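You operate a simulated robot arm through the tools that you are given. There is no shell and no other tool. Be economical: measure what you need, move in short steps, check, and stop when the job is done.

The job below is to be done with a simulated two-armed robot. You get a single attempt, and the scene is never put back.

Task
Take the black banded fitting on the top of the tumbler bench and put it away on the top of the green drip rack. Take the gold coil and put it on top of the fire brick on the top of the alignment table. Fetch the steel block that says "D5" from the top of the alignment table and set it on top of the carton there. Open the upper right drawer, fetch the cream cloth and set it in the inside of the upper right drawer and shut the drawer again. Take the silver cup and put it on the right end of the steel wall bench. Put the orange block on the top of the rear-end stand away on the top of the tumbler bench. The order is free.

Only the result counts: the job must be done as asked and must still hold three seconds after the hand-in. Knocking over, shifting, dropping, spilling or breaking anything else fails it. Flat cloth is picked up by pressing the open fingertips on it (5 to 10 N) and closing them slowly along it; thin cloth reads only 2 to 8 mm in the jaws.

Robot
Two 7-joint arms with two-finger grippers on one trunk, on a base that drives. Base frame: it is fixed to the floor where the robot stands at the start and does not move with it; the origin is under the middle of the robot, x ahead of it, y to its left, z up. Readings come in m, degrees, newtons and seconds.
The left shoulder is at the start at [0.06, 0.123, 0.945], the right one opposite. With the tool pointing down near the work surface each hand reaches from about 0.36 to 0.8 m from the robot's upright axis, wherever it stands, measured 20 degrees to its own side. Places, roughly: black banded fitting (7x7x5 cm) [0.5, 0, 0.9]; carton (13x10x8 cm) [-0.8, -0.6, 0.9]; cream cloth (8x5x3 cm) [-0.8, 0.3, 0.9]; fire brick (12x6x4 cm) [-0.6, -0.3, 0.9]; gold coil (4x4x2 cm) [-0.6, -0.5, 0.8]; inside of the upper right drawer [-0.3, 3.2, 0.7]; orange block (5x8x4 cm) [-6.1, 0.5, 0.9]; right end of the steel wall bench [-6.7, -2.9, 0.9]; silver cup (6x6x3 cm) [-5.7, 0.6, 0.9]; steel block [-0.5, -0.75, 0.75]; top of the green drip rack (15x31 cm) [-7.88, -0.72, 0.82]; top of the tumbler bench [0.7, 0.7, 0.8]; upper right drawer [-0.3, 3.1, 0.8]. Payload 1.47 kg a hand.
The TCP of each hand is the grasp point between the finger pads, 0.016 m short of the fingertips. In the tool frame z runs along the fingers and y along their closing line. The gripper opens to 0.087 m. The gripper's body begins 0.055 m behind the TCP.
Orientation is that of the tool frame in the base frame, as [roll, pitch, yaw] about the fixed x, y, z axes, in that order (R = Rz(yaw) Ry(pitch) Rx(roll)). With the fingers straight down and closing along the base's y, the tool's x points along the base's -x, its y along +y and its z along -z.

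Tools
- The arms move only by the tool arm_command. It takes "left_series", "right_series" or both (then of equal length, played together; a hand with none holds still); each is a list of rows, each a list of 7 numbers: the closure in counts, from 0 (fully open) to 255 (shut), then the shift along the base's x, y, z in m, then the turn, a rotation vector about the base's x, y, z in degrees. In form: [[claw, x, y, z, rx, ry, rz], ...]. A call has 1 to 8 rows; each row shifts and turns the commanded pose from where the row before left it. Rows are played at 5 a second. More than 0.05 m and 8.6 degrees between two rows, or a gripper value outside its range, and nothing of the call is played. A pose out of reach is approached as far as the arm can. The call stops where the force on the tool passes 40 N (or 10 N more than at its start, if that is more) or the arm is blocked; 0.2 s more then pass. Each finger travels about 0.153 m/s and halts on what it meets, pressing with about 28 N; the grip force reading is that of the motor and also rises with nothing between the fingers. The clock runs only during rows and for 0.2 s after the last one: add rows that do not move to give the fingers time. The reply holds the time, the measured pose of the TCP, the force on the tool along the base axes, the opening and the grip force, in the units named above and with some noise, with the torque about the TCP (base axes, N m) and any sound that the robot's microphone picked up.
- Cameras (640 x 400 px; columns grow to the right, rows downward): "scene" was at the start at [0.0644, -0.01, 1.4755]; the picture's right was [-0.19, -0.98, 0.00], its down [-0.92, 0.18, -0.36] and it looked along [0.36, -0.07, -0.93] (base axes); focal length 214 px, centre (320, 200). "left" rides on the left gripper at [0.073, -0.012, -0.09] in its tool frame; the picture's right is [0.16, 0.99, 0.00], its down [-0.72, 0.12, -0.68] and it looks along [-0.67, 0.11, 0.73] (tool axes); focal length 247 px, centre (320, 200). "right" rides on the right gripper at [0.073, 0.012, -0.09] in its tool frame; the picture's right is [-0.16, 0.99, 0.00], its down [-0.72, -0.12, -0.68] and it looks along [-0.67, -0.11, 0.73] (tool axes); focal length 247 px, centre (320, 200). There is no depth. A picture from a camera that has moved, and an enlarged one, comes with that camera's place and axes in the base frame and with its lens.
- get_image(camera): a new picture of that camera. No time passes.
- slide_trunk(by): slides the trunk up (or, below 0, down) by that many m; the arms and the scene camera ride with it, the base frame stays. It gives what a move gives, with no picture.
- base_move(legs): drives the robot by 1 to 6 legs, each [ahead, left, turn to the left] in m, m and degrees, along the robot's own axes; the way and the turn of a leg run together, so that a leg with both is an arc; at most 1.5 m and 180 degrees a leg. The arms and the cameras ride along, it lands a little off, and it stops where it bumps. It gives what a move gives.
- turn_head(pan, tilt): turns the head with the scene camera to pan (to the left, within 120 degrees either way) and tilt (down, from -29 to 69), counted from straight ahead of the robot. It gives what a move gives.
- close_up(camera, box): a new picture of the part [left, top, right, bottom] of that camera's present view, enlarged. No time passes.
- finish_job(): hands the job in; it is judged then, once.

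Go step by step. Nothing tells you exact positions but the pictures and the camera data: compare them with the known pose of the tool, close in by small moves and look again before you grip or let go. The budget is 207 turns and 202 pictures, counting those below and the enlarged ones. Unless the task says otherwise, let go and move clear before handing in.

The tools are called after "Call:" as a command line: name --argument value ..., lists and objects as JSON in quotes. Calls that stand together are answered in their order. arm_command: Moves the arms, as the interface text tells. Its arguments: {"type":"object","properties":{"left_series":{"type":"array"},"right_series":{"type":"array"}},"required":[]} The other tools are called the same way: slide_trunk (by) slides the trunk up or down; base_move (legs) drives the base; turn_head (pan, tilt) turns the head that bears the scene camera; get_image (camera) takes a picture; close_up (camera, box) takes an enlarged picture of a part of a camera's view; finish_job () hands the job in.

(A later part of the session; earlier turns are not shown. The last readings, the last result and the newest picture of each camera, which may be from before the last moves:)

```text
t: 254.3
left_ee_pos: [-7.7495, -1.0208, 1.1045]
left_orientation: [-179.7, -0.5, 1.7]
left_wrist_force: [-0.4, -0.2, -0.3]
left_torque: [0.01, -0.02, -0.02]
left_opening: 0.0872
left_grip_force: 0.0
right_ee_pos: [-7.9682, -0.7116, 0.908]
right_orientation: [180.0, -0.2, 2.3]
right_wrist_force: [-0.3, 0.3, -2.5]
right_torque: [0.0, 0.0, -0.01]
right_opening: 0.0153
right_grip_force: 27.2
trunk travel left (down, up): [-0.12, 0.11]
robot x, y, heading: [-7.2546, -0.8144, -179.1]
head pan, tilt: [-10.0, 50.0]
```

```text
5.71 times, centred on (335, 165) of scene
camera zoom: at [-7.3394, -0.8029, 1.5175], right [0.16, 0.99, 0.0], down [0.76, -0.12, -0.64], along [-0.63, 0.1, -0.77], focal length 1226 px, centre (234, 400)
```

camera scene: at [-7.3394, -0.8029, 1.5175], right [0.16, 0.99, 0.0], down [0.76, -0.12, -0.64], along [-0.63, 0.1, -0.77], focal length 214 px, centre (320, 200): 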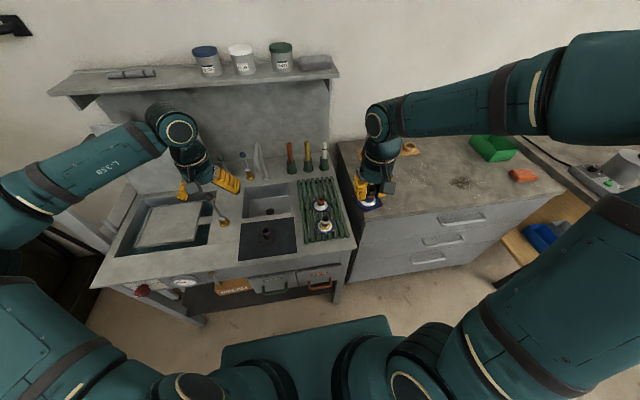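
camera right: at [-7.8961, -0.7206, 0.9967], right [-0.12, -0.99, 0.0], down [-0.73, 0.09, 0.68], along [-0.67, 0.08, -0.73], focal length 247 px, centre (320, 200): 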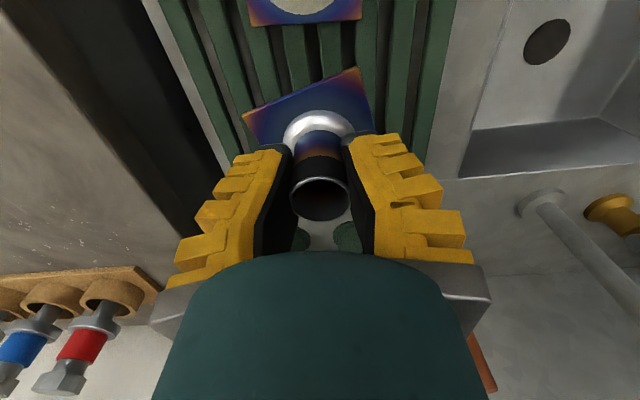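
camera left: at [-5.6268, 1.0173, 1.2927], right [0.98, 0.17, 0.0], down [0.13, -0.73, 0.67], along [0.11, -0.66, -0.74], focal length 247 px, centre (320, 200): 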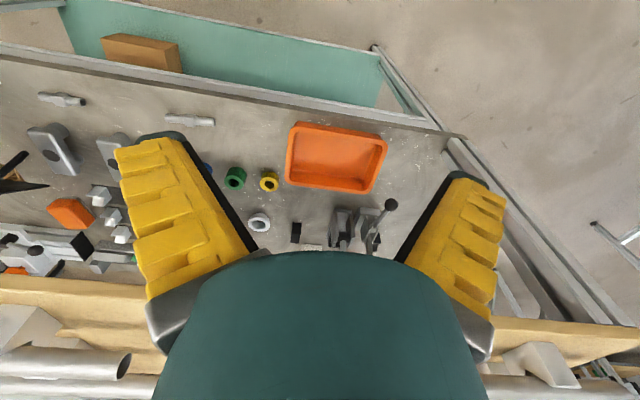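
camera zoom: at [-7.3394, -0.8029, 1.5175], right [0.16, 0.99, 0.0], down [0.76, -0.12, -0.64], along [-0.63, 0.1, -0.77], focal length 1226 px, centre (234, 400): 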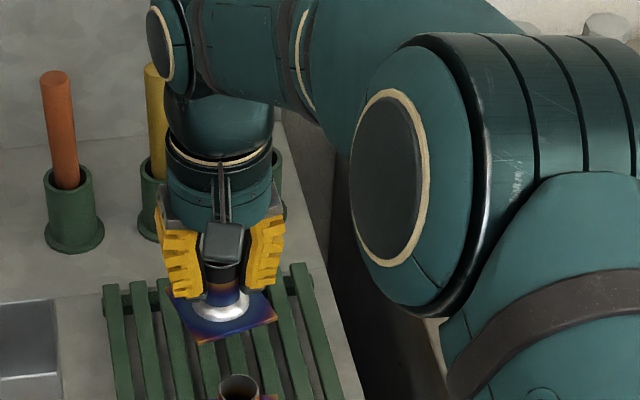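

Call:
arm_command --right_series '[[220, -0.007, 0, 0, 0, 0, 0], [220, 0, 0, -0.02, 0, 0, 0], [220, 0, 0, -0.008, 0, 0, 0], [220, 0, 0, -0.004, 0, 0, 0], [220, 0, 0, 0, 0, 0, 0]]'

Call:
close_up --camera "scene" --box '[290, 130, 380, 200]'

```text
t: 255.5
left_ee_pos: [-7.7494, -1.0218, 1.1047]
left_orientation: [-179.6, -0.5, 1.6]
left_wrist_force: [0.0, -0.6, 0.7]
left_torque: [0.02, -0.01, -0.02]
left_opening: 0.0872
left_grip_force: 0.0
right_ee_pos: [-7.9748, -0.7123, 0.8765]
right_orientation: [180.0, -0.2, 2.3]
right_wrist_force: [0.4, -0.5, -0.8]
right_torque: [0.0, -0.01, -0.01]
right_opening: 0.0156
right_grip_force: 28.1
trunk travel left (down, up): [-0.12, 0.11]
robot x, y, heading: [-7.2521, -0.8147, -179.0]
head pan, tilt: [-10.0, 50.0]
```

```text
5.71 times, centred on (335, 165) of scene
camera zoom: at [-7.3394, -0.8029, 1.5175], right [0.16, 0.99, 0.0], down [0.76, -0.12, -0.64], along [-0.63, 0.1, -0.77], focal length 1226 px, centre (234, 400)
```

zoom: 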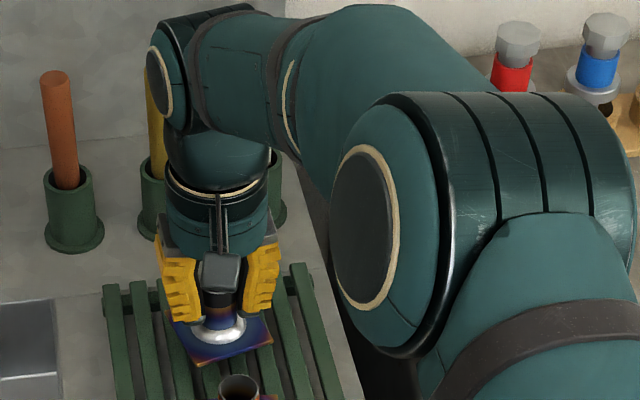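

Call:
arm_command --right_series '[[220, 0, 0, -0.004, 0, 0, 0], [220, 0, 0, -0.003, 0, 0, 0], [220, 0, 0, 0, 0, 0, 0]]'

```text
t: 256.3
left_ee_pos: [-7.7505, -1.0214, 1.1037]
left_orientation: [-179.8, -0.5, 1.6]
left_wrist_force: [0.0, 0.1, -1.0]
left_torque: [0.03, 0.01, -0.01]
left_opening: 0.087
left_grip_force: 0.2
right_ee_pos: [-7.9768, -0.7123, 0.8673]
right_orientation: [180.0, -0.1, 2.2]
right_wrist_force: [-0.3, 0.0, -1.3]
right_torque: [0.0, -0.03, -0.01]
right_opening: 0.0156
right_grip_force: 28.2
trunk travel left (down, up): [-0.12, 0.11]
robot x, y, heading: [-7.2543, -0.814, -179.1]
head pan, tilt: [-10.0, 50.0]
```

Call:
arm_command --right_series '[[220, 0, 0, -0.004, 0, 0, 0], [220, 0, 0, -0.003, 0, 0, 0], [220, 0, 0, 0, 0, 0, 0]]'

Call:
close_up --camera "scene" --box '[290, 130, 380, 200]'

```text
t: 257.1
left_ee_pos: [-7.7502, -1.0216, 1.1043]
left_orientation: [-179.6, -0.6, 1.5]
left_wrist_force: [0.5, -1.0, 0.4]
left_torque: [-0.02, -0.02, -0.01]
left_opening: 0.087
left_grip_force: 0.1
right_ee_pos: [-7.9766, -0.7131, 0.8618]
right_orientation: [179.9, -0.1, 2.1]
right_wrist_force: [1.1, 0.9, -1.2]
right_torque: [-0.01, 0.02, 0.01]
right_opening: 0.0156
right_grip_force: 27.9
trunk travel left (down, up): [-0.12, 0.11]
robot x, y, heading: [-7.2539, -0.8145, -179.0]
head pan, tilt: [-10.0, 50.0]
```

```text
5.71 times, centred on (335, 165) of scene
camera zoom: at [-7.3395, -0.8029, 1.5174], right [0.16, 0.99, 0.0], down [0.76, -0.12, -0.64], along [-0.63, 0.1, -0.77], focal length 1226 px, centre (234, 400)
```

zoom: 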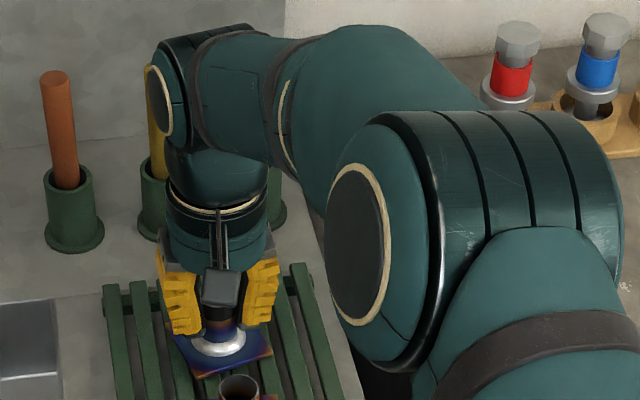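

Call:
arm_command --right_series '[[220, 0, 0, -0.003, 0, 0, 0], [220, 0, 0, -0.003, 0, 0, 0], [220, 0, 0, 0, 0, 0, 0]]'

Call:
get_image --camera "right"

```text
t: 257.9
left_ee_pos: [-7.7493, -1.0215, 1.104]
left_orientation: [-179.7, -0.5, 1.6]
left_wrist_force: [0.9, 0.0, 0.0]
left_torque: [0.01, 0.04, 0.03]
left_opening: 0.087
left_grip_force: 0.1
right_ee_pos: [-7.9775, -0.7113, 0.8575]
right_orientation: [-180.0, 0.1, 2.2]
right_wrist_force: [4.7, 2.4, 16.3]
right_torque: [-0.11, 0.41, 0.02]
right_opening: 0.0193
right_grip_force: 27.8
trunk travel left (down, up): [-0.12, 0.11]
robot x, y, heading: [-7.2538, -0.8165, -179.4]
head pan, tilt: [-10.0, 50.0]
```

```text
81 pictures are left
camera right: at [-7.9033, -0.7217, 0.9469], right [-0.12, -0.99, 0.0], down [-0.73, 0.09, 0.68], along [-0.68, 0.08, -0.73], focal length 247 px, centre (320, 200)
```

right: 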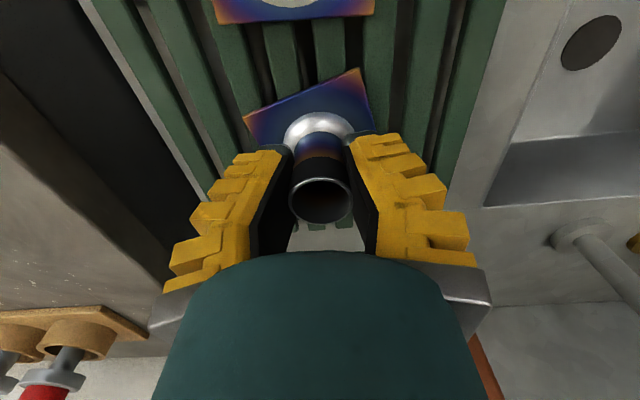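

Contact on the rack. Easing off and releasing.

Call:
arm_command --right_series '[[220, 0, 0, 0.0015, 0, 0, 0], [180, 0, 0, 0, 0, 0, 0], [140, 0, 0, 0, 0, 0, 0], [90, 0, 0, 0, 0, 0, 0], [80, 0, 0, 0, 0, 0, 0], [80, 0, 0, 0.015, 0, 0, 0], [80, 0, 0, 0.04, 0, 0, 0], [80, 0, 0, 0.045, 0, 0, 0]]'

Call:
arm_command --right_series '[[80, 0, 0, 0.045, 0, 0, 0], [80, 0, 0, 0.045, 0, 0, 0], [80, 0, 0, 0.03, 0, 0, 0], [40, 0.04, 0.01, 0.02, 0, 0, 0], [0, 0.045, 0.01, 0, 0, 0, 0], [0, 0.045, 0.01, 0, 0, 0, 0], [0, 0.045, 0.01, 0, 0, 0, 0], [0, 0.045, 0.01, 0, 0, 0, 0]]'

Call:
close_up --camera "scene" --box '[240, 100, 420, 240]'

```text
t: 259.7
left_ee_pos: [-7.7495, -1.0216, 1.1042]
left_orientation: [-179.8, -0.5, 1.6]
left_wrist_force: [1.6, -0.1, 0.5]
left_torque: [0.01, -0.02, 0.02]
left_opening: 0.087
left_grip_force: 0.0
right_ee_pos: [-7.9757, -0.7119, 0.9569]
right_orientation: [180.0, -0.1, 2.2]
right_wrist_force: [0.0, -0.1, -1.3]
right_torque: [0.0, 0.01, -0.02]
right_opening: 0.0645
right_grip_force: 3.2
trunk travel left (down, up): [-0.12, 0.11]
robot x, y, heading: [-7.2555, -0.8146, -179.3]
head pan, tilt: [-10.0, 50.0]
```

```text
t: 261.5
left_ee_pos: [-7.7485, -1.0206, 1.1043]
left_orientation: [-179.7, -0.6, 1.6]
left_wrist_force: [0.0, 0.1, 0.0]
left_torque: [0.02, 0.02, -0.01]
left_opening: 0.0873
left_grip_force: 0.1
right_ee_pos: [-7.7532, -0.6632, 1.0964]
right_orientation: [179.9, 0.0, 2.2]
right_wrist_force: [-0.4, -0.5, -0.1]
right_torque: [0.02, 0.02, -0.01]
right_opening: 0.0872
right_grip_force: 0.0
trunk travel left (down, up): [-0.12, 0.11]
robot x, y, heading: [-7.2533, -0.8138, -179.1]
head pan, tilt: [-10.0, 50.0]
```

```text
2.86 times, centred on (330, 170) of scene
camera zoom: at [-7.3377, -0.8024, 1.5176], right [0.16, 0.99, 0.0], down [0.76, -0.12, -0.64], along [-0.64, 0.1, -0.77], focal length 613 px, centre (291, 286)
```

zoom: 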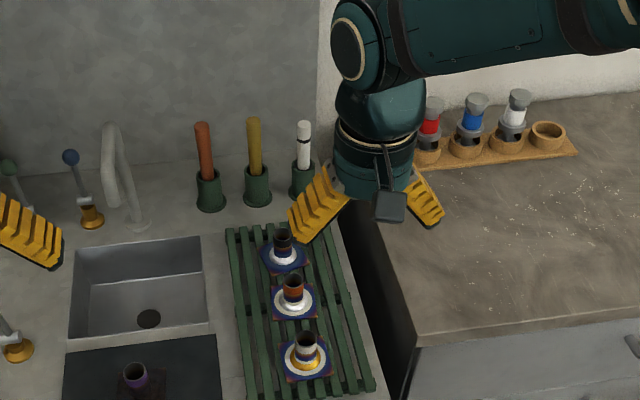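

Fitting is on the rack. Now back out, raise, and move to the stand's south side between cup and orange block.

Call:
slide_trunk --by 0.1

Call:
base_move --legs '[[-0.3, 0, -1], [0, 0, -90], [0, -1.04, 0]]'

Call:
turn_head --pan 0 --tilt 35

Call:
get_image --camera "scene"

```text
t: 262.9
left_ee_pos: [-7.7498, -1.0219, 1.2031]
left_orientation: [-179.7, -0.5, 1.5]
left_wrist_force: [-0.8, -0.1, 0.0]
left_torque: [0.02, -0.02, 0.0]
left_opening: 0.0873
left_grip_force: 0.0
right_ee_pos: [-7.7554, -0.6633, 1.1948]
right_orientation: [179.9, -0.1, 2.3]
right_wrist_force: [-0.8, 0.1, 0.0]
right_torque: [-0.03, 0.02, 0.04]
right_opening: 0.0871
right_grip_force: 0.1
trunk travel left (down, up): [-0.22, 0.01]
robot x, y, heading: [-7.2531, -0.8105, -179.0]
head pan, tilt: [-10.0, 50.0]
```

```text
t: 277.8
left_ee_pos: [-6.1031, -0.3311, 1.2037]
left_orientation: [-179.7, -0.4, -90.0]
left_wrist_force: [-1.0, 0.0, -0.4]
left_torque: [0.01, -0.01, 0.01]
left_opening: 0.0868
left_grip_force: 0.0
right_ee_pos: [-5.7463, -0.335, 1.1949]
right_orientation: [179.9, -0.1, -89.4]
right_wrist_force: [0.6, -0.2, -1.0]
right_torque: [0.0, -0.01, 0.0]
right_opening: 0.087
right_grip_force: 0.1
trunk travel left (down, up): [-0.22, 0.01]
robot x, y, heading: [-5.9102, -0.8311, 88.9]
head pan, tilt: [-10.0, 50.0]
```

```text
t: 278.6
left_ee_pos: [-6.1027, -0.3292, 1.2036]
left_orientation: [-179.7, -0.5, -89.9]
left_wrist_force: [-0.4, 0.1, 1.0]
left_torque: [0.0, 0.0, -0.02]
left_opening: 0.087
left_grip_force: 0.0
right_ee_pos: [-5.7474, -0.3357, 1.1947]
right_orientation: [179.9, 0.0, -89.4]
right_wrist_force: [-0.3, 0.6, 0.0]
right_torque: [-0.05, 0.0, 0.0]
right_opening: 0.0871
right_grip_force: 0.0
trunk travel left (down, up): [-0.22, 0.01]
robot x, y, heading: [-5.9097, -0.8311, 89.3]
head pan, tilt: [0.0, 35.0]
```

```text
79 pictures are left
camera scene: at [-5.9108, -0.7346, 1.6391], right [1.0, -0.01, 0.0], down [-0.01, -0.57, -0.82], along [0.01, 0.82, -0.57], focal length 214 px, centre (320, 200)
```

scene: 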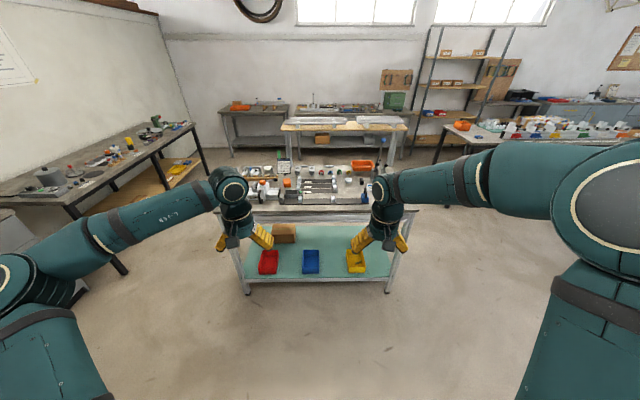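

Call:
base_move --legs '[[0.5, 0, 0.7]]'

Call:
turn_head --pan 0 --tilt 45

Call:
close_up --camera "scene" --box '[180, 80, 460, 250]'

Call:
get_image --camera "right"

Call:
get_image --camera "left"

```text
t: 281.5
left_ee_pos: [-6.099, 0.1772, 1.2032]
left_orientation: [-179.7, -0.5, -89.9]
left_wrist_force: [0.1, 0.2, 0.1]
left_torque: [-0.03, 0.0, 0.02]
left_opening: 0.0872
left_grip_force: 0.1
right_ee_pos: [-5.7416, 0.1738, 1.1951]
right_orientation: [179.9, -0.1, -89.2]
right_wrist_force: [0.7, -0.6, 0.2]
right_torque: [0.01, 0.0, 0.01]
right_opening: 0.087
right_grip_force: 0.1
trunk travel left (down, up): [-0.22, 0.01]
robot x, y, heading: [-5.9042, -0.3295, 89.4]
head pan, tilt: [0.0, 35.0]
```

```text
t: 282.2
left_ee_pos: [-6.0998, 0.1759, 1.2042]
left_orientation: [-179.8, -0.5, -89.8]
left_wrist_force: [0.0, -0.4, -1.1]
left_torque: [-0.01, 0.0, -0.02]
left_opening: 0.0872
left_grip_force: 0.1
right_ee_pos: [-5.7409, 0.1726, 1.1955]
right_orientation: [-180.0, -0.1, -89.3]
right_wrist_force: [0.1, 0.4, 0.1]
right_torque: [0.0, 0.01, 0.02]
right_opening: 0.087
right_grip_force: 0.1
trunk travel left (down, up): [-0.22, 0.01]
robot x, y, heading: [-5.9037, -0.3242, 89.2]
head pan, tilt: [0.0, 45.0]
```

```text
2.29 times, centred on (320, 165) of scene
camera zoom: at [-5.9049, -0.2341, 1.6244], right [1.0, -0.01, 0.0], down [-0.01, -0.71, -0.71], along [0.01, 0.71, -0.71], focal length 490 px, centre (320, 280)
```

zoom: 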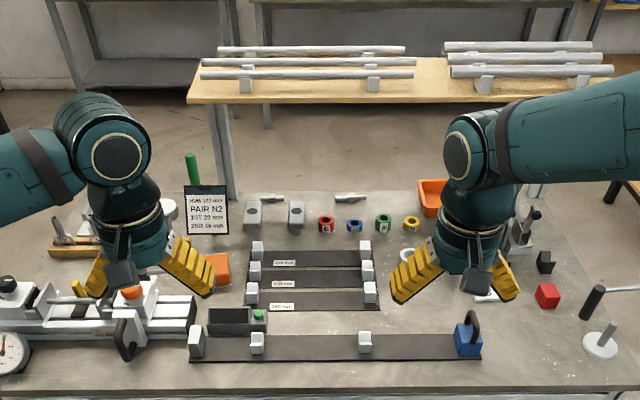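

```text
77 pictures are left
camera right: at [-5.7523, 0.0996, 1.2848], right [-0.99, 0.14, 0.0], down [0.11, 0.73, 0.68], along [0.1, 0.67, -0.73], focal length 247 px, centre (320, 200)
```

right: 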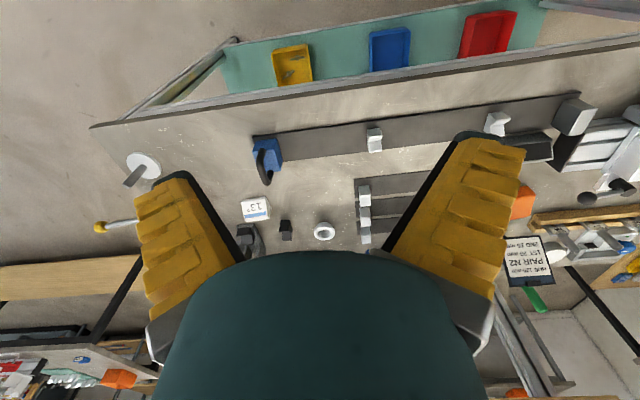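

```text
76 pictures are left
camera left: at [-6.0874, 0.1043, 1.2929], right [-0.99, -0.16, 0.0], down [-0.12, 0.73, 0.67], along [-0.11, 0.66, -0.74], focal length 247 px, centre (320, 200)
```

left: 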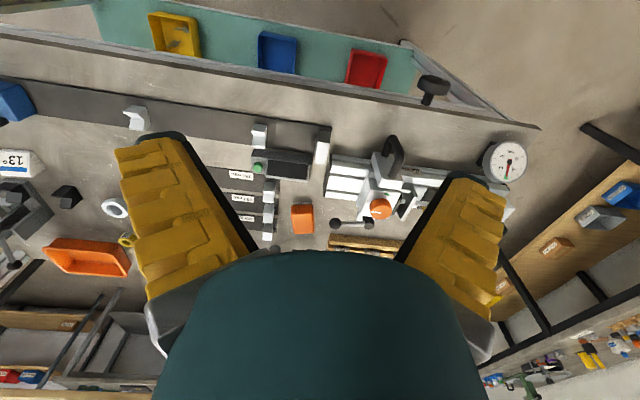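

Cup near (-5.693,0.565), orange block near (-6.12,0.52); the raised board's south edge is y≈0.65 at z≈1.22. I move in and tilt the right hand so its wrist leans away from the board.

Call:
base_move --legs '[[0.19, 0, 0.6]]'

Call:
slide_trunk --by -0.08

Call:
arm_command --right_series '[[20, 0.01, 0.02, 0, 7, 0, 0], [40, 0.01, 0.02, 0, 7, 0, 0], [60, 0.01, 0.02, 0, 6, 0, 0], [60, 0.01, 0.02, -0.02, 0, 0, 0], [60, 0, 0.02, -0.02, 0, 0, 0], [60, 0, 0, 0, 0, 0, 0]]'

Call:
get_image --camera "right"

Call:
get_image --camera "scene"

```text
t: 283.8
left_ee_pos: [-6.105, 0.3604, 1.2032]
left_orientation: [-179.7, -0.6, -89.1]
left_wrist_force: [0.2, 0.7, 0.7]
left_torque: [-0.01, 0.0, 0.0]
left_opening: 0.0869
left_grip_force: 0.1
right_ee_pos: [-5.7457, 0.3615, 1.1954]
right_orientation: [-179.9, -0.2, -88.5]
right_wrist_force: [0.4, 0.2, 0.7]
right_torque: [-0.02, -0.01, 0.04]
right_opening: 0.087
right_grip_force: 0.1
trunk travel left (down, up): [-0.22, 0.01]
robot x, y, heading: [-5.9046, -0.1391, 90.4]
head pan, tilt: [0.0, 45.0]
```

```text
t: 285.0
left_ee_pos: [-6.1053, 0.3596, 1.1247]
left_orientation: [-179.7, -0.6, -89.1]
left_wrist_force: [0.4, 0.0, -0.1]
left_torque: [0.05, 0.02, 0.0]
left_opening: 0.0871
left_grip_force: 0.1
right_ee_pos: [-5.7465, 0.3611, 1.1156]
right_orientation: [-180.0, -0.1, -88.5]
right_wrist_force: [-0.3, -0.3, 0.4]
right_torque: [0.01, -0.03, 0.0]
right_opening: 0.087
right_grip_force: 0.1
trunk travel left (down, up): [-0.14, 0.09]
robot x, y, heading: [-5.9069, -0.1367, 90.2]
head pan, tilt: [0.0, 45.0]
```

```text
t: 286.4
left_ee_pos: [-6.1048, 0.3603, 1.1229]
left_orientation: [-179.7, -0.4, -89.1]
left_wrist_force: [0.2, 0.0, -0.4]
left_torque: [0.02, -0.02, 0.0]
left_opening: 0.087
left_grip_force: 0.1
right_ee_pos: [-5.7078, 0.4598, 1.0754]
right_orientation: [-179.5, 19.9, -88.4]
right_wrist_force: [0.8, 0.7, 0.4]
right_torque: [-0.01, 0.0, 0.03]
right_opening: 0.0704
right_grip_force: 2.7
trunk travel left (down, up): [-0.14, 0.09]
robot x, y, heading: [-5.9027, -0.14, 89.9]
head pan, tilt: [0.0, 45.0]
```

```text
75 pictures are left
camera right: at [-5.7181, 0.3618, 1.135], right [-0.99, 0.12, 0.05], down [0.1, 0.45, 0.89], along [0.09, 0.88, -0.46], focal length 247 px, centre (320, 200)
```

right: 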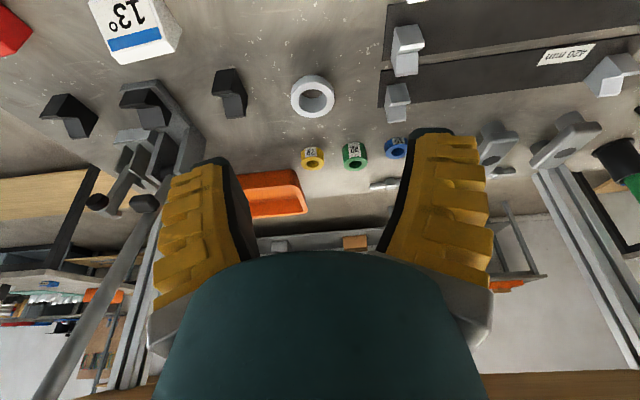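

```text
74 pictures are left
camera scene: at [-5.9052, -0.0477, 1.5444], right [1.0, 0.0, 0.0], down [0.0, -0.71, -0.71], along [0.0, 0.71, -0.71], focal length 214 px, centre (320, 200)
```

scene: 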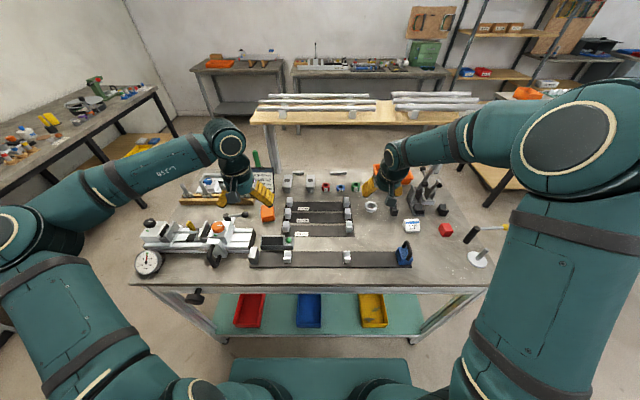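

Cup at (-5.695,0.559). Approaching to z≈0.945.

Call:
arm_command --right_series '[[60, 0.004, 0.022, -0.03, 0, 0, 0], [60, 0.004, 0.022, -0.035, 0, 0, 0], [60, 0.004, 0.022, -0.035, 0, 0, 0], [60, 0, 0.018, -0.03, 0, 0, 0], [60, 0, 0, 0, 0, 0, 0]]'

Call:
get_image --camera "right"

Call:
close_up --camera "scene" --box '[320, 150, 480, 250]'

```text
t: 287.6
left_ee_pos: [-6.1055, 0.3584, 1.1246]
left_orientation: [-179.8, -0.5, -89.1]
left_wrist_force: [-0.4, -0.1, -0.7]
left_torque: [0.01, 0.0, -0.01]
left_opening: 0.087
left_grip_force: 0.0
right_ee_pos: [-5.695, 0.5453, 0.9453]
right_orientation: [-179.5, 20.0, -88.5]
right_wrist_force: [-0.3, 0.1, -0.2]
right_torque: [0.0, -0.01, 0.02]
right_opening: 0.0707
right_grip_force: 3.2
trunk travel left (down, up): [-0.14, 0.09]
robot x, y, heading: [-5.9044, -0.1369, 90.0]
head pan, tilt: [0.0, 45.0]
```

```text
73 pictures are left
camera right: at [-5.7049, 0.4457, 1.0048], right [-0.99, 0.12, 0.05], down [0.1, 0.45, 0.89], along [0.09, 0.88, -0.46], focal length 247 px, centre (320, 200)
```

right: 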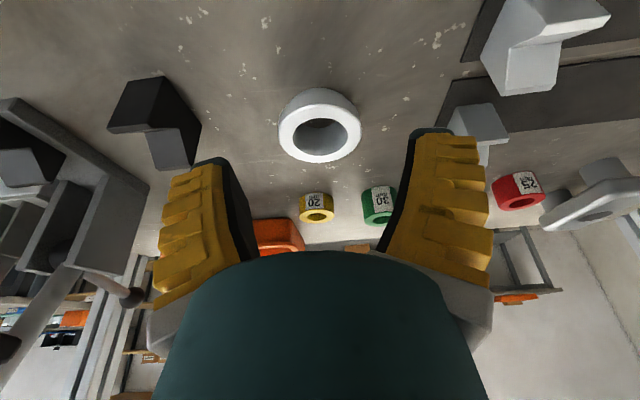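

```text
4.00 times, centred on (400, 200) of scene
camera zoom: at [-5.9053, -0.0477, 1.5445], right [1.0, 0.0, 0.0], down [0.0, -0.71, -0.71], along [0.0, 0.71, -0.71], focal length 858 px, centre (0, 200)
```

zoom: 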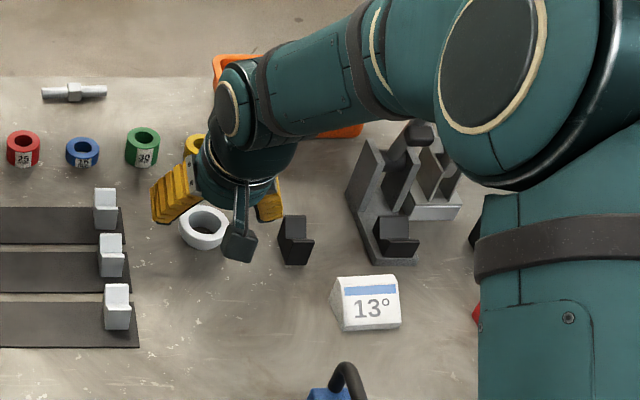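

Call:
arm_command --right_series '[[60, 0.001, 0.008, -0.03, 0, 0, 0], [60, 0, 0.008, -0.02, 0, 0, 0], [60, 0, 0, 0, 0, 0, 0]]'

Call:
get_image --camera "right"

Call:
close_up --camera "scene" --box '[340, 180, 420, 230]'

```text
t: 288.4
left_ee_pos: [-6.104, 0.3614, 1.1239]
left_orientation: [-179.7, -0.6, -89.1]
left_wrist_force: [0.3, -0.1, -1.3]
left_torque: [-0.01, 0.02, 0.01]
left_opening: 0.0869
left_grip_force: 0.1
right_ee_pos: [-5.6941, 0.5614, 0.8945]
right_orientation: [-179.5, 19.9, -88.5]
right_wrist_force: [0.3, -0.3, 0.2]
right_torque: [0.0, -0.04, 0.0]
right_opening: 0.0706
right_grip_force: 2.7
trunk travel left (down, up): [-0.14, 0.09]
robot x, y, heading: [-5.9055, -0.1364, 90.1]
head pan, tilt: [0.0, 45.0]
```

```text
71 pictures are left
camera right: at [-5.7038, 0.4613, 0.9538], right [-0.99, 0.12, 0.05], down [0.1, 0.45, 0.89], along [0.09, 0.88, -0.46], focal length 247 px, centre (320, 200)
```

right: 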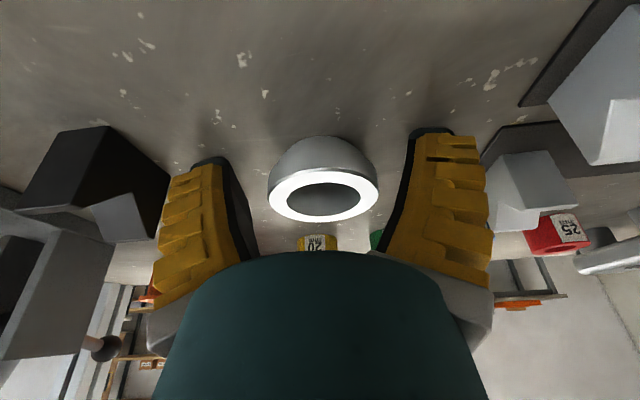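

```text
8.00 times, centred on (380, 205) of scene
camera zoom: at [-5.9054, -0.0471, 1.5444], right [1.0, 0.0, 0.0], down [0.0, -0.71, -0.71], along [0.0, 0.71, -0.71], focal length 1716 px, centre (-160, 160)
```

zoom: 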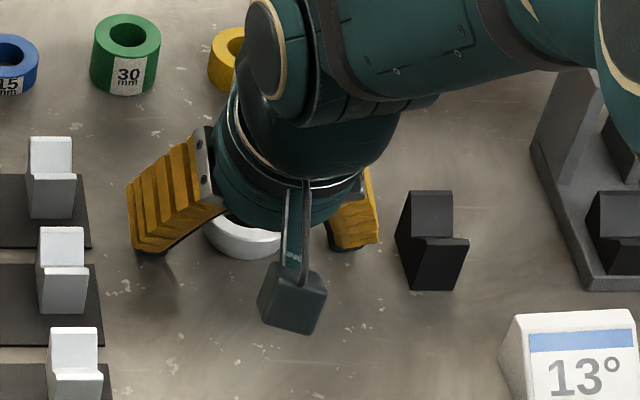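

Call:
arm_command --right_series '[[60, 0, 0.001, -0.004, 0, 0, 0], [60, 0, 0.001, -0.003, 0, 0, 0], [90, 0, 0, 0, 0, 0, 0], [120, 0, 0, 0, 0, 0, 0], [150, 0, 0, 0, 0, 0, 0], [180, 0, 0, 0, 0, 0, 0], [180, 0, 0, 0, 0, 0, 0]]'

Call:
get_image --camera "right"

```text
t: 289.2
left_ee_pos: [-6.1056, 0.3559, 1.1257]
left_orientation: [-179.6, -0.3, -89.1]
left_wrist_force: [-0.5, 0.2, 0.0]
left_torque: [0.01, -0.01, -0.01]
left_opening: 0.0869
left_grip_force: 0.1
right_ee_pos: [-5.6965, 0.562, 0.8941]
right_orientation: [-179.5, 20.4, -88.2]
right_wrist_force: [-4.8, -20.2, 26.5]
right_torque: [-0.55, 1.31, 0.77]
right_opening: 0.0664
right_grip_force: 15.3
trunk travel left (down, up): [-0.14, 0.09]
robot x, y, heading: [-5.9024, -0.1375, 90.2]
head pan, tilt: [0.0, 45.0]
stopped in row 4 (right hand): the force on the tool passed its limit at 49 N (the readings are from after the stop); the commanded pose is now the measured one
```

```text
69 pictures are left
camera right: at [-5.706, 0.4614, 0.9529], right [-0.99, 0.12, 0.05], down [0.1, 0.44, 0.89], along [0.09, 0.89, -0.45], focal length 247 px, centre (320, 200)
```

right: 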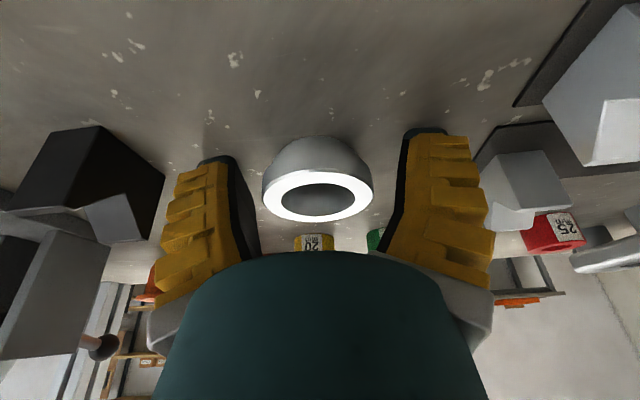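

Tips touched the table; raise 4 mm and close.

Call:
arm_command --right_series '[[60, 0.002, 0, 0.005, 0, 0, 0], [90, 0, 0, 0, 0, 0, 0], [120, 0, 0, 0, 0, 0, 0], [150, 0, 0, 0, 0, 0, 0], [180, 0, 0, 0, 0, 0, 0], [180, 0, 0, 0, 0, 0, 0]]'

Call:
get_image --camera "right"

```text
t: 290.6
left_ee_pos: [-6.1054, 0.3589, 1.1254]
left_orientation: [-179.6, -0.4, -89.1]
left_wrist_force: [-0.5, 0.1, -0.4]
left_torque: [0.02, -0.02, -0.01]
left_opening: 0.087
left_grip_force: 0.0
right_ee_pos: [-5.6921, 0.5643, 0.8988]
right_orientation: [-179.3, 20.6, -88.4]
right_wrist_force: [-5.3, 2.3, 22.6]
right_torque: [-0.08, 0.89, 0.14]
right_opening: 0.0447
right_grip_force: 27.6
trunk travel left (down, up): [-0.14, 0.09]
robot x, y, heading: [-5.9083, -0.1395, 90.4]
head pan, tilt: [0.0, 45.0]
```

```text
68 pictures are left
camera right: at [-5.7019, 0.4649, 0.9559], right [-0.99, 0.12, 0.05], down [0.1, 0.44, 0.89], along [0.09, 0.89, -0.45], focal length 247 px, centre (320, 200)
```

right: 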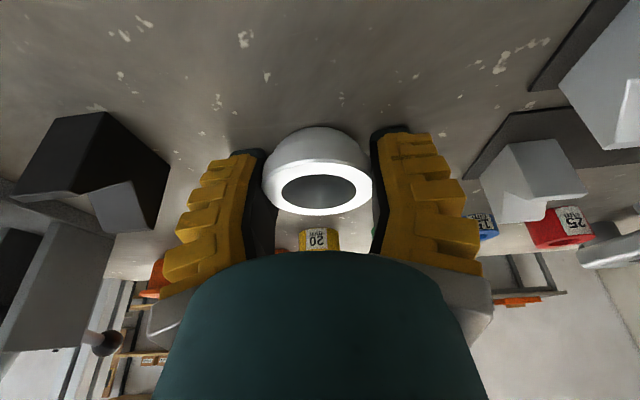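

Call:
arm_command --right_series '[[180, 0, 0, 0.01, 0, 0, 0], [180, 0, -0.005, 0.03, 0, 0, 0], [180, 0, -0.01, 0.03, 0, 0, 0], [180, 0, 0, 0, 0, 0, 0]]'

Call:
get_image --camera "right"

Call:
close_up --camera "scene" --box '[340, 160, 420, 230]'

```text
t: 291.6
left_ee_pos: [-6.1043, 0.3608, 1.1233]
left_orientation: [-179.7, -0.5, -89.1]
left_wrist_force: [-2.0, 0.5, -0.9]
left_torque: [-0.03, 0.0, 0.02]
left_opening: 0.087
left_grip_force: 0.0
right_ee_pos: [-5.6922, 0.5489, 0.9631]
right_orientation: [-179.5, 19.9, -88.4]
right_wrist_force: [0.3, 0.4, -0.4]
right_torque: [0.01, -0.01, 0.02]
right_opening: 0.0454
right_grip_force: 27.9
trunk travel left (down, up): [-0.14, 0.09]
robot x, y, heading: [-5.9008, -0.1371, 90.2]
head pan, tilt: [0.0, 45.0]
```

```text
67 pictures are left
camera right: at [-5.7023, 0.4492, 1.0229], right [-0.99, 0.12, 0.04], down [0.1, 0.45, 0.89], along [0.09, 0.88, -0.46], focal length 247 px, centre (320, 200)
```

right: 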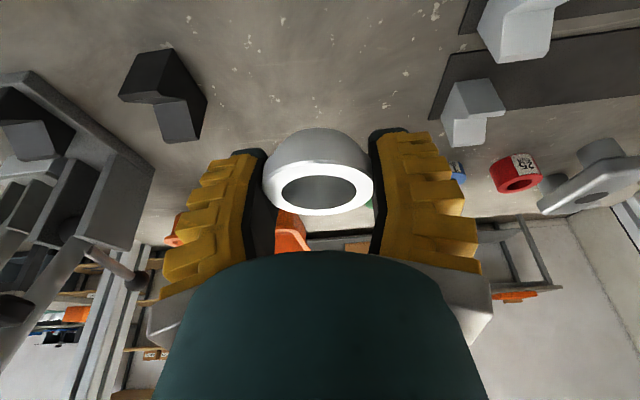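

```text
5.71 times, centred on (380, 195) of scene
camera zoom: at [-5.9052, -0.0469, 1.5443], right [1.0, 0.0, 0.0], down [0.0, -0.71, -0.71], along [0.0, 0.71, -0.71], focal length 1226 px, centre (-23, 229)
```

zoom: 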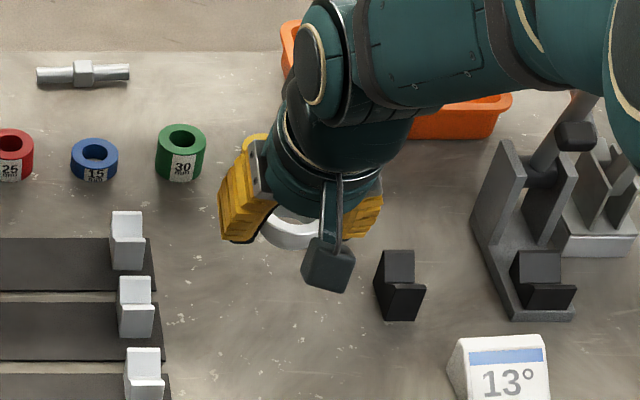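

Cup is up and level. I pull the right hand back and bring the left hand toward the orange block near (-6.112,0.51).

Call:
arm_command --right_series '[[180, 0, -0.02, 0.03, 0, 0, 0], [180, 0, -0.03, 0.03, 0, 0, 0], [180, 0, -0.04, 0.03, 0, 0, 0], [180, 0, -0.04, 0.02, 0, 0, 0], [180, 0.01, -0.03, 0, 0, 0, 0], [180, 0, 0, 0, 0, 0, 0]]' --left_series '[[20, 0, 0.02, 0, 7, 0, 0], [40, 0, 0.02, 0, 6, 0, 0], [60, 0, 0.02, -0.02, 5, 0, 0], [60, 0, 0.02, -0.02, 0, 0, 0], [60, 0, 0.02, -0.02, 0, 0, 0], [60, 0, 0, 0, 0, 0, 0]]'

Call:
get_image --camera "left"

Call:
close_up --camera "scene" --box '[200, 160, 340, 260]'

```text
t: 293.0
left_ee_pos: [-6.1145, 0.4465, 1.0766]
left_orientation: [-179.5, 17.4, -89.1]
left_wrist_force: [0.6, -0.1, -0.5]
left_torque: [0.02, -0.02, -0.02]
left_opening: 0.0705
left_grip_force: 3.0
left hand out of reach, approached as far as the arm can: row 4, 5
right_ee_pos: [-5.6839, 0.3912, 1.0743]
right_orientation: [-179.4, 20.0, -88.3]
right_wrist_force: [-0.5, 0.7, -0.7]
right_torque: [-0.01, -0.01, 0.05]
right_opening: 0.0454
right_grip_force: 27.9
trunk travel left (down, up): [-0.14, 0.09]
robot x, y, heading: [-5.9047, -0.1373, 90.1]
head pan, tilt: [0.0, 45.0]
```

```text
65 pictures are left
camera left: at [-6.1029, 0.3511, 1.1388], right [-0.98, -0.16, -0.06], down [-0.13, 0.48, 0.86], along [-0.11, 0.86, -0.5], focal length 247 px, centre (320, 200)
```

left: 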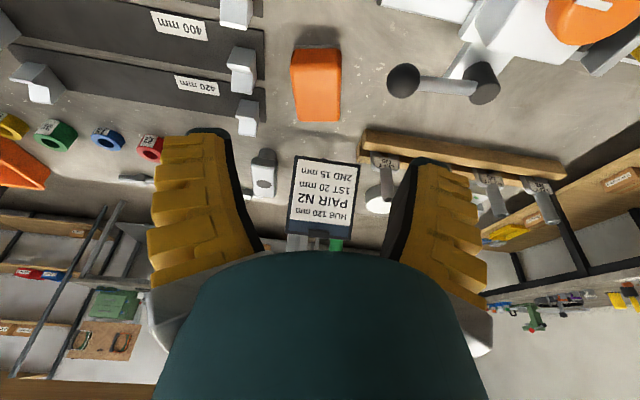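

```text
4.00 times, centred on (270, 210) of scene
camera zoom: at [-5.9061, -0.046, 1.5442], right [1.0, 0.0, 0.0], down [0.0, -0.71, -0.71], along [0.0, 0.71, -0.71], focal length 858 px, centre (520, 160)
```

zoom: 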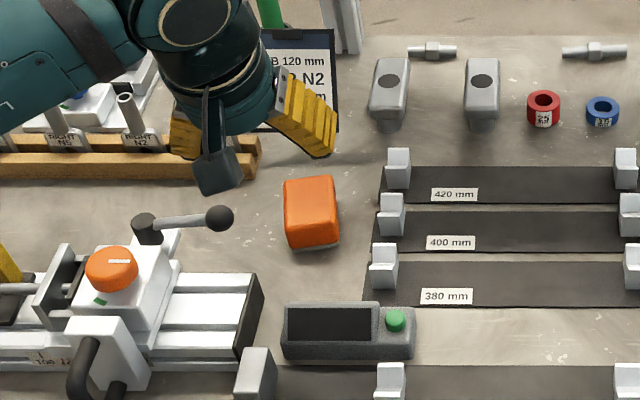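

Orange block top at (-6.110,0.513). Approaching.

Call:
arm_command --left_series '[[60, 0.001, 0.017, -0.035, 0, 0, 0], [60, 0.001, 0.017, -0.035, 0, 0, 0], [60, 0.001, 0.017, -0.035, 0, 0, 0], [60, 0.001, 0.01, -0.025, 0, 0, 0], [60, 0, 0, 0, 0, 0, 0]]'

Call:
get_image --camera "left"

```text
t: 294.2
left_ee_pos: [-6.1217, 0.4884, 0.9731]
left_orientation: [-179.4, 17.6, -89.1]
left_wrist_force: [-0.2, -0.5, 0.2]
left_torque: [0.04, 0.04, -0.01]
left_opening: 0.0704
left_grip_force: 3.0
left hand out of reach, approached as far as the arm can: row 1, 3
right_ee_pos: [-5.6824, 0.3892, 1.0758]
right_orientation: [-179.5, 20.1, -88.4]
right_wrist_force: [-0.3, 0.0, -0.2]
right_torque: [0.01, 0.01, -0.01]
right_opening: 0.0454
right_grip_force: 28.3
trunk travel left (down, up): [-0.14, 0.09]
robot x, y, heading: [-5.9087, -0.1412, 90.0]
head pan, tilt: [0.0, 45.0]
```

```text
63 pictures are left
camera left: at [-6.1091, 0.3926, 1.0351], right [-0.98, -0.16, -0.06], down [-0.13, 0.48, 0.87], along [-0.11, 0.86, -0.5], focal length 247 px, centre (320, 200)
```

left: 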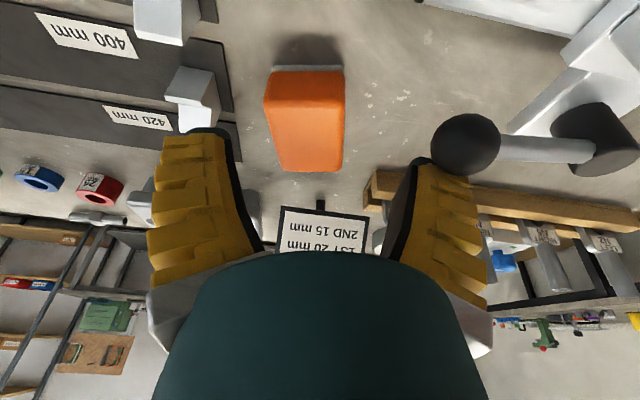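

A black knob is close on the west side, so I shift east first and narrow the opening, then descend.

Call:
arm_command --left_series '[[90, 0.012, 0.0, 0, 0, 0, 0], [90, 0, 0.01, -0.025, 0, 0, 0], [90, 0, 0.006, -0.02, 0, 0, 0], [90, 0, 0, 0, 0, 0, 0]]'

Call:
get_image --camera "left"

Call:
close_up --camera "scene" --box '[220, 180, 300, 230]'

```text
t: 295.2
left_ee_pos: [-6.1237, 0.501, 0.9296]
left_orientation: [-179.2, 17.9, -89.1]
left_wrist_force: [3.4, 1.7, 19.0]
left_torque: [-0.07, -0.99, 0.13]
left_opening: 0.0719
left_grip_force: 12.2
left hand out of reach, approached as far as the arm can: row 1, 2
right_ee_pos: [-5.6822, 0.3901, 1.0752]
right_orientation: [-179.5, 20.1, -88.5]
right_wrist_force: [0.1, 0.1, 0.3]
right_torque: [0.02, 0.03, 0.01]
right_opening: 0.0455
right_grip_force: 28.2
trunk travel left (down, up): [-0.14, 0.09]
robot x, y, heading: [-5.9039, -0.1361, 90.2]
head pan, tilt: [0.0, 45.0]
```

```text
62 pictures are left
camera left: at [-6.1111, 0.4038, 0.9911], right [-0.98, -0.16, -0.06], down [-0.13, 0.48, 0.87], along [-0.11, 0.86, -0.49], focal length 247 px, centre (320, 200)
```

left: 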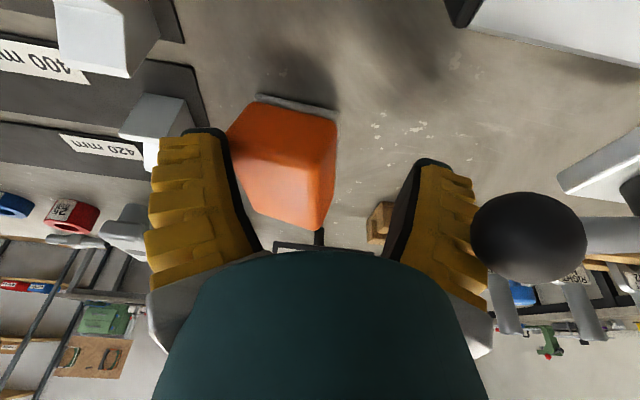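

```text
8.00 times, centred on (260, 205) of scene
camera zoom: at [-5.9043, -0.0486, 1.5446], right [1.0, 0.0, 0.0], down [0.0, -0.71, -0.71], along [0.0, 0.71, -0.71], focal length 1716 px, centre (800, 160)
```

zoom: 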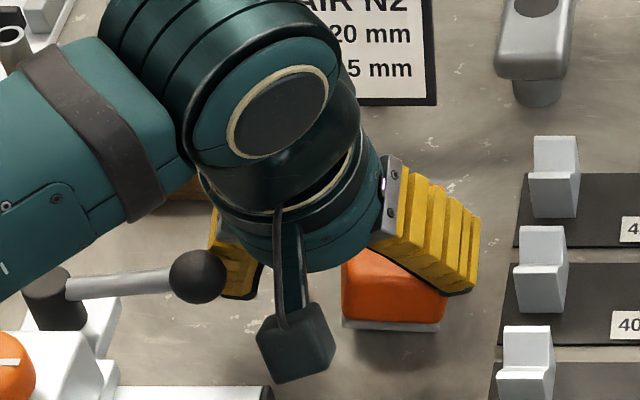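

The finger is pressing on the block because x did not follow. Raise at once and look.

Call:
arm_command --left_series '[[60, 0, 0, 0.02, 0, 0, 0], [60, 0, 0, 0.03, 0, 0, 0], [60, 0, -0.01, 0.02, 0, 0, 0], [60, 0, 0, 0, 0, 0, 0]]'

Call:
get_image --camera "left"

Call:
close_up --camera "scene" --box '[200, 160, 340, 260]'

```text
t: 296.2
left_ee_pos: [-6.1264, 0.489, 0.9673]
left_orientation: [-179.4, 17.5, -89.0]
left_wrist_force: [-1.4, 6.1, 0.9]
left_torque: [-0.02, 0.03, -0.27]
left_opening: 0.0707
left_grip_force: 2.7
left hand out of reach, approached as far as the arm can: row 1, 2
right_ee_pos: [-5.6823, 0.3905, 1.0754]
right_orientation: [-179.5, 20.1, -88.4]
right_wrist_force: [0.4, 0.0, -0.3]
right_torque: [0.02, 0.02, 0.02]
right_opening: 0.0457
right_grip_force: 27.8
trunk travel left (down, up): [-0.14, 0.09]
robot x, y, heading: [-5.9012, -0.14, 90.2]
head pan, tilt: [0.0, 45.0]
```

```text
60 pictures are left
camera left: at [-6.114, 0.3927, 1.0289], right [-0.98, -0.16, -0.06], down [-0.13, 0.48, 0.86], along [-0.11, 0.86, -0.5], focal length 247 px, centre (320, 200)
```

left: 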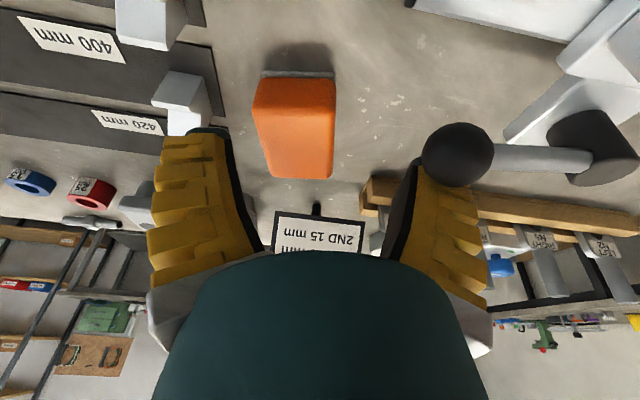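

```text
4.00 times, centred on (270, 210) of scene
camera zoom: at [-5.9053, -0.0467, 1.5443], right [1.0, 0.0, 0.0], down [0.0, -0.71, -0.71], along [0.0, 0.71, -0.71], focal length 858 px, centre (520, 160)
```

zoom: 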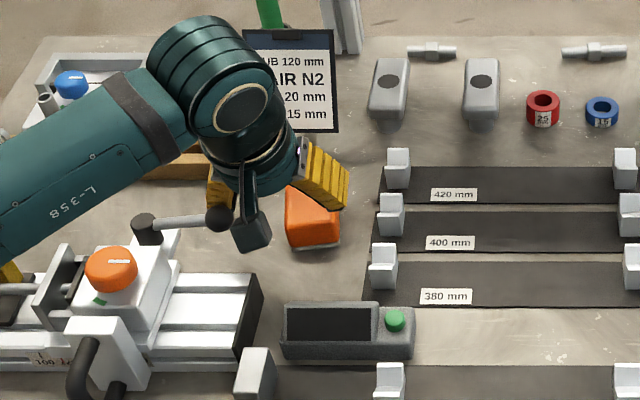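

The left arm is awkward with this tilt. The block is far enough from the board, so I undo the tilt while moving away from the knob.

Call:
arm_command --left_series '[[60, 0.008, 0, 0.005, -6, 0, 0], [60, 0.008, 0, 0.01, -6, 0, 0], [60, 0, 0, 0.02, -5.5, 0, 0], [60, 0, 0, 0.02, 0, 0, 0], [60, 0, 0, 0.0, 0, 0, 0]]'

Call:
get_image --camera "left"

```text
t: 297.4
left_ee_pos: [-6.1272, 0.4871, 0.9863]
left_orientation: [-179.4, 17.4, -89.0]
left_wrist_force: [-0.4, 0.0, 0.2]
left_torque: [0.02, -0.01, 0.02]
left_opening: 0.0703
left_grip_force: 2.8
left hand out of reach, approached as far as the arm can: row 1, 2, 3
right_ee_pos: [-5.6828, 0.3903, 1.0747]
right_orientation: [-179.5, 20.1, -88.4]
right_wrist_force: [-0.1, -0.9, -0.4]
right_torque: [-0.02, 0.02, 0.01]
right_opening: 0.0459
right_grip_force: 27.7
trunk travel left (down, up): [-0.14, 0.09]
robot x, y, heading: [-5.9048, -0.1415, 89.8]
head pan, tilt: [0.0, 45.0]
```

```text
58 pictures are left
camera left: at [-6.114, 0.392, 1.0496], right [-0.98, -0.16, -0.06], down [-0.13, 0.49, 0.86], along [-0.11, 0.86, -0.5], focal length 247 px, centre (320, 200)
```

left: 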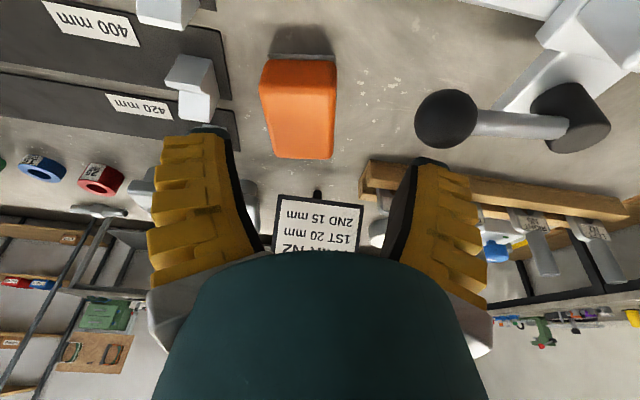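

Call:
arm_command --left_series '[[60, 0, 0, 0.04, 0, 0, 0], [60, 0, -0.02, 0.04, 0, 0, 0], [60, 0, -0.04, 0, 0, 0, 0], [60, 0, -0.04, 0, 0, 0, 0], [60, 0, -0.04, 0, -6, 0, 0], [60, 0, 0, 0, -6, 0, 0], [60, 0, 0, 0, -5.5, 0, 0]]'

```text
t: 299.0
left_ee_pos: [-6.139, 0.3452, 1.068]
left_orientation: [-179.8, 0.0, -89.0]
left_wrist_force: [0.2, 0.0, 1.2]
left_torque: [-0.02, 0.01, 0.0]
left_opening: 0.0702
left_grip_force: 2.8
left hand out of reach, approached as far as the arm can: row 1
right_ee_pos: [-5.6818, 0.3903, 1.0747]
right_orientation: [-179.6, 20.0, -88.4]
right_wrist_force: [0.1, -0.2, -0.2]
right_torque: [-0.04, 0.01, 0.02]
right_opening: 0.046
right_grip_force: 27.6
trunk travel left (down, up): [-0.14, 0.09]
robot x, y, heading: [-5.9067, -0.1396, 90.0]
head pan, tilt: [0.0, 45.0]
```

Tilt is gone. Approaching the block vertically.

Call:
arm_command --left_series '[[60, 0.015, 0.03, 0, 0, 0, 0], [60, 0.014, 0.035, 0, 0, 0, 0], [60, 0, 0.04, 0, 0, 0, 0], [60, 0, 0.04, -0.02, 0, 0, 0], [60, 0, 0.02, -0.04, 0, 0, 0], [60, 0, 0, 0, 0, 0, 0]]'

Call:
get_image --camera "left"

```text
t: 300.4
left_ee_pos: [-6.1518, 0.4374, 1.0134]
left_orientation: [-179.7, 0.1, -89.3]
left_wrist_force: [0.3, 0.3, -0.5]
left_torque: [0.02, 0.03, 0.01]
left_opening: 0.0705
left_grip_force: 3.2
left hand out of reach, approached as far as the arm can: row 2, 3, 4, 5
right_ee_pos: [-5.6832, 0.3904, 1.0748]
right_orientation: [-179.5, 20.0, -88.3]
right_wrist_force: [-0.1, -0.5, 0.1]
right_torque: [0.02, 0.01, 0.02]
right_opening: 0.046
right_grip_force: 27.8
trunk travel left (down, up): [-0.14, 0.09]
robot x, y, heading: [-5.9038, -0.1436, 90.0]
head pan, tilt: [0.0, 45.0]
```

```text
57 pictures are left
camera left: at [-6.1391, 0.3667, 1.1012], right [-0.98, -0.17, 0.0], down [-0.13, 0.72, 0.68], along [-0.11, 0.67, -0.73], focal length 247 px, centre (320, 200)
```

left: 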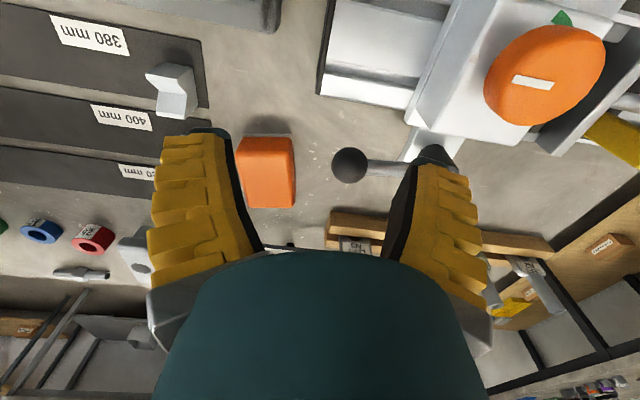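

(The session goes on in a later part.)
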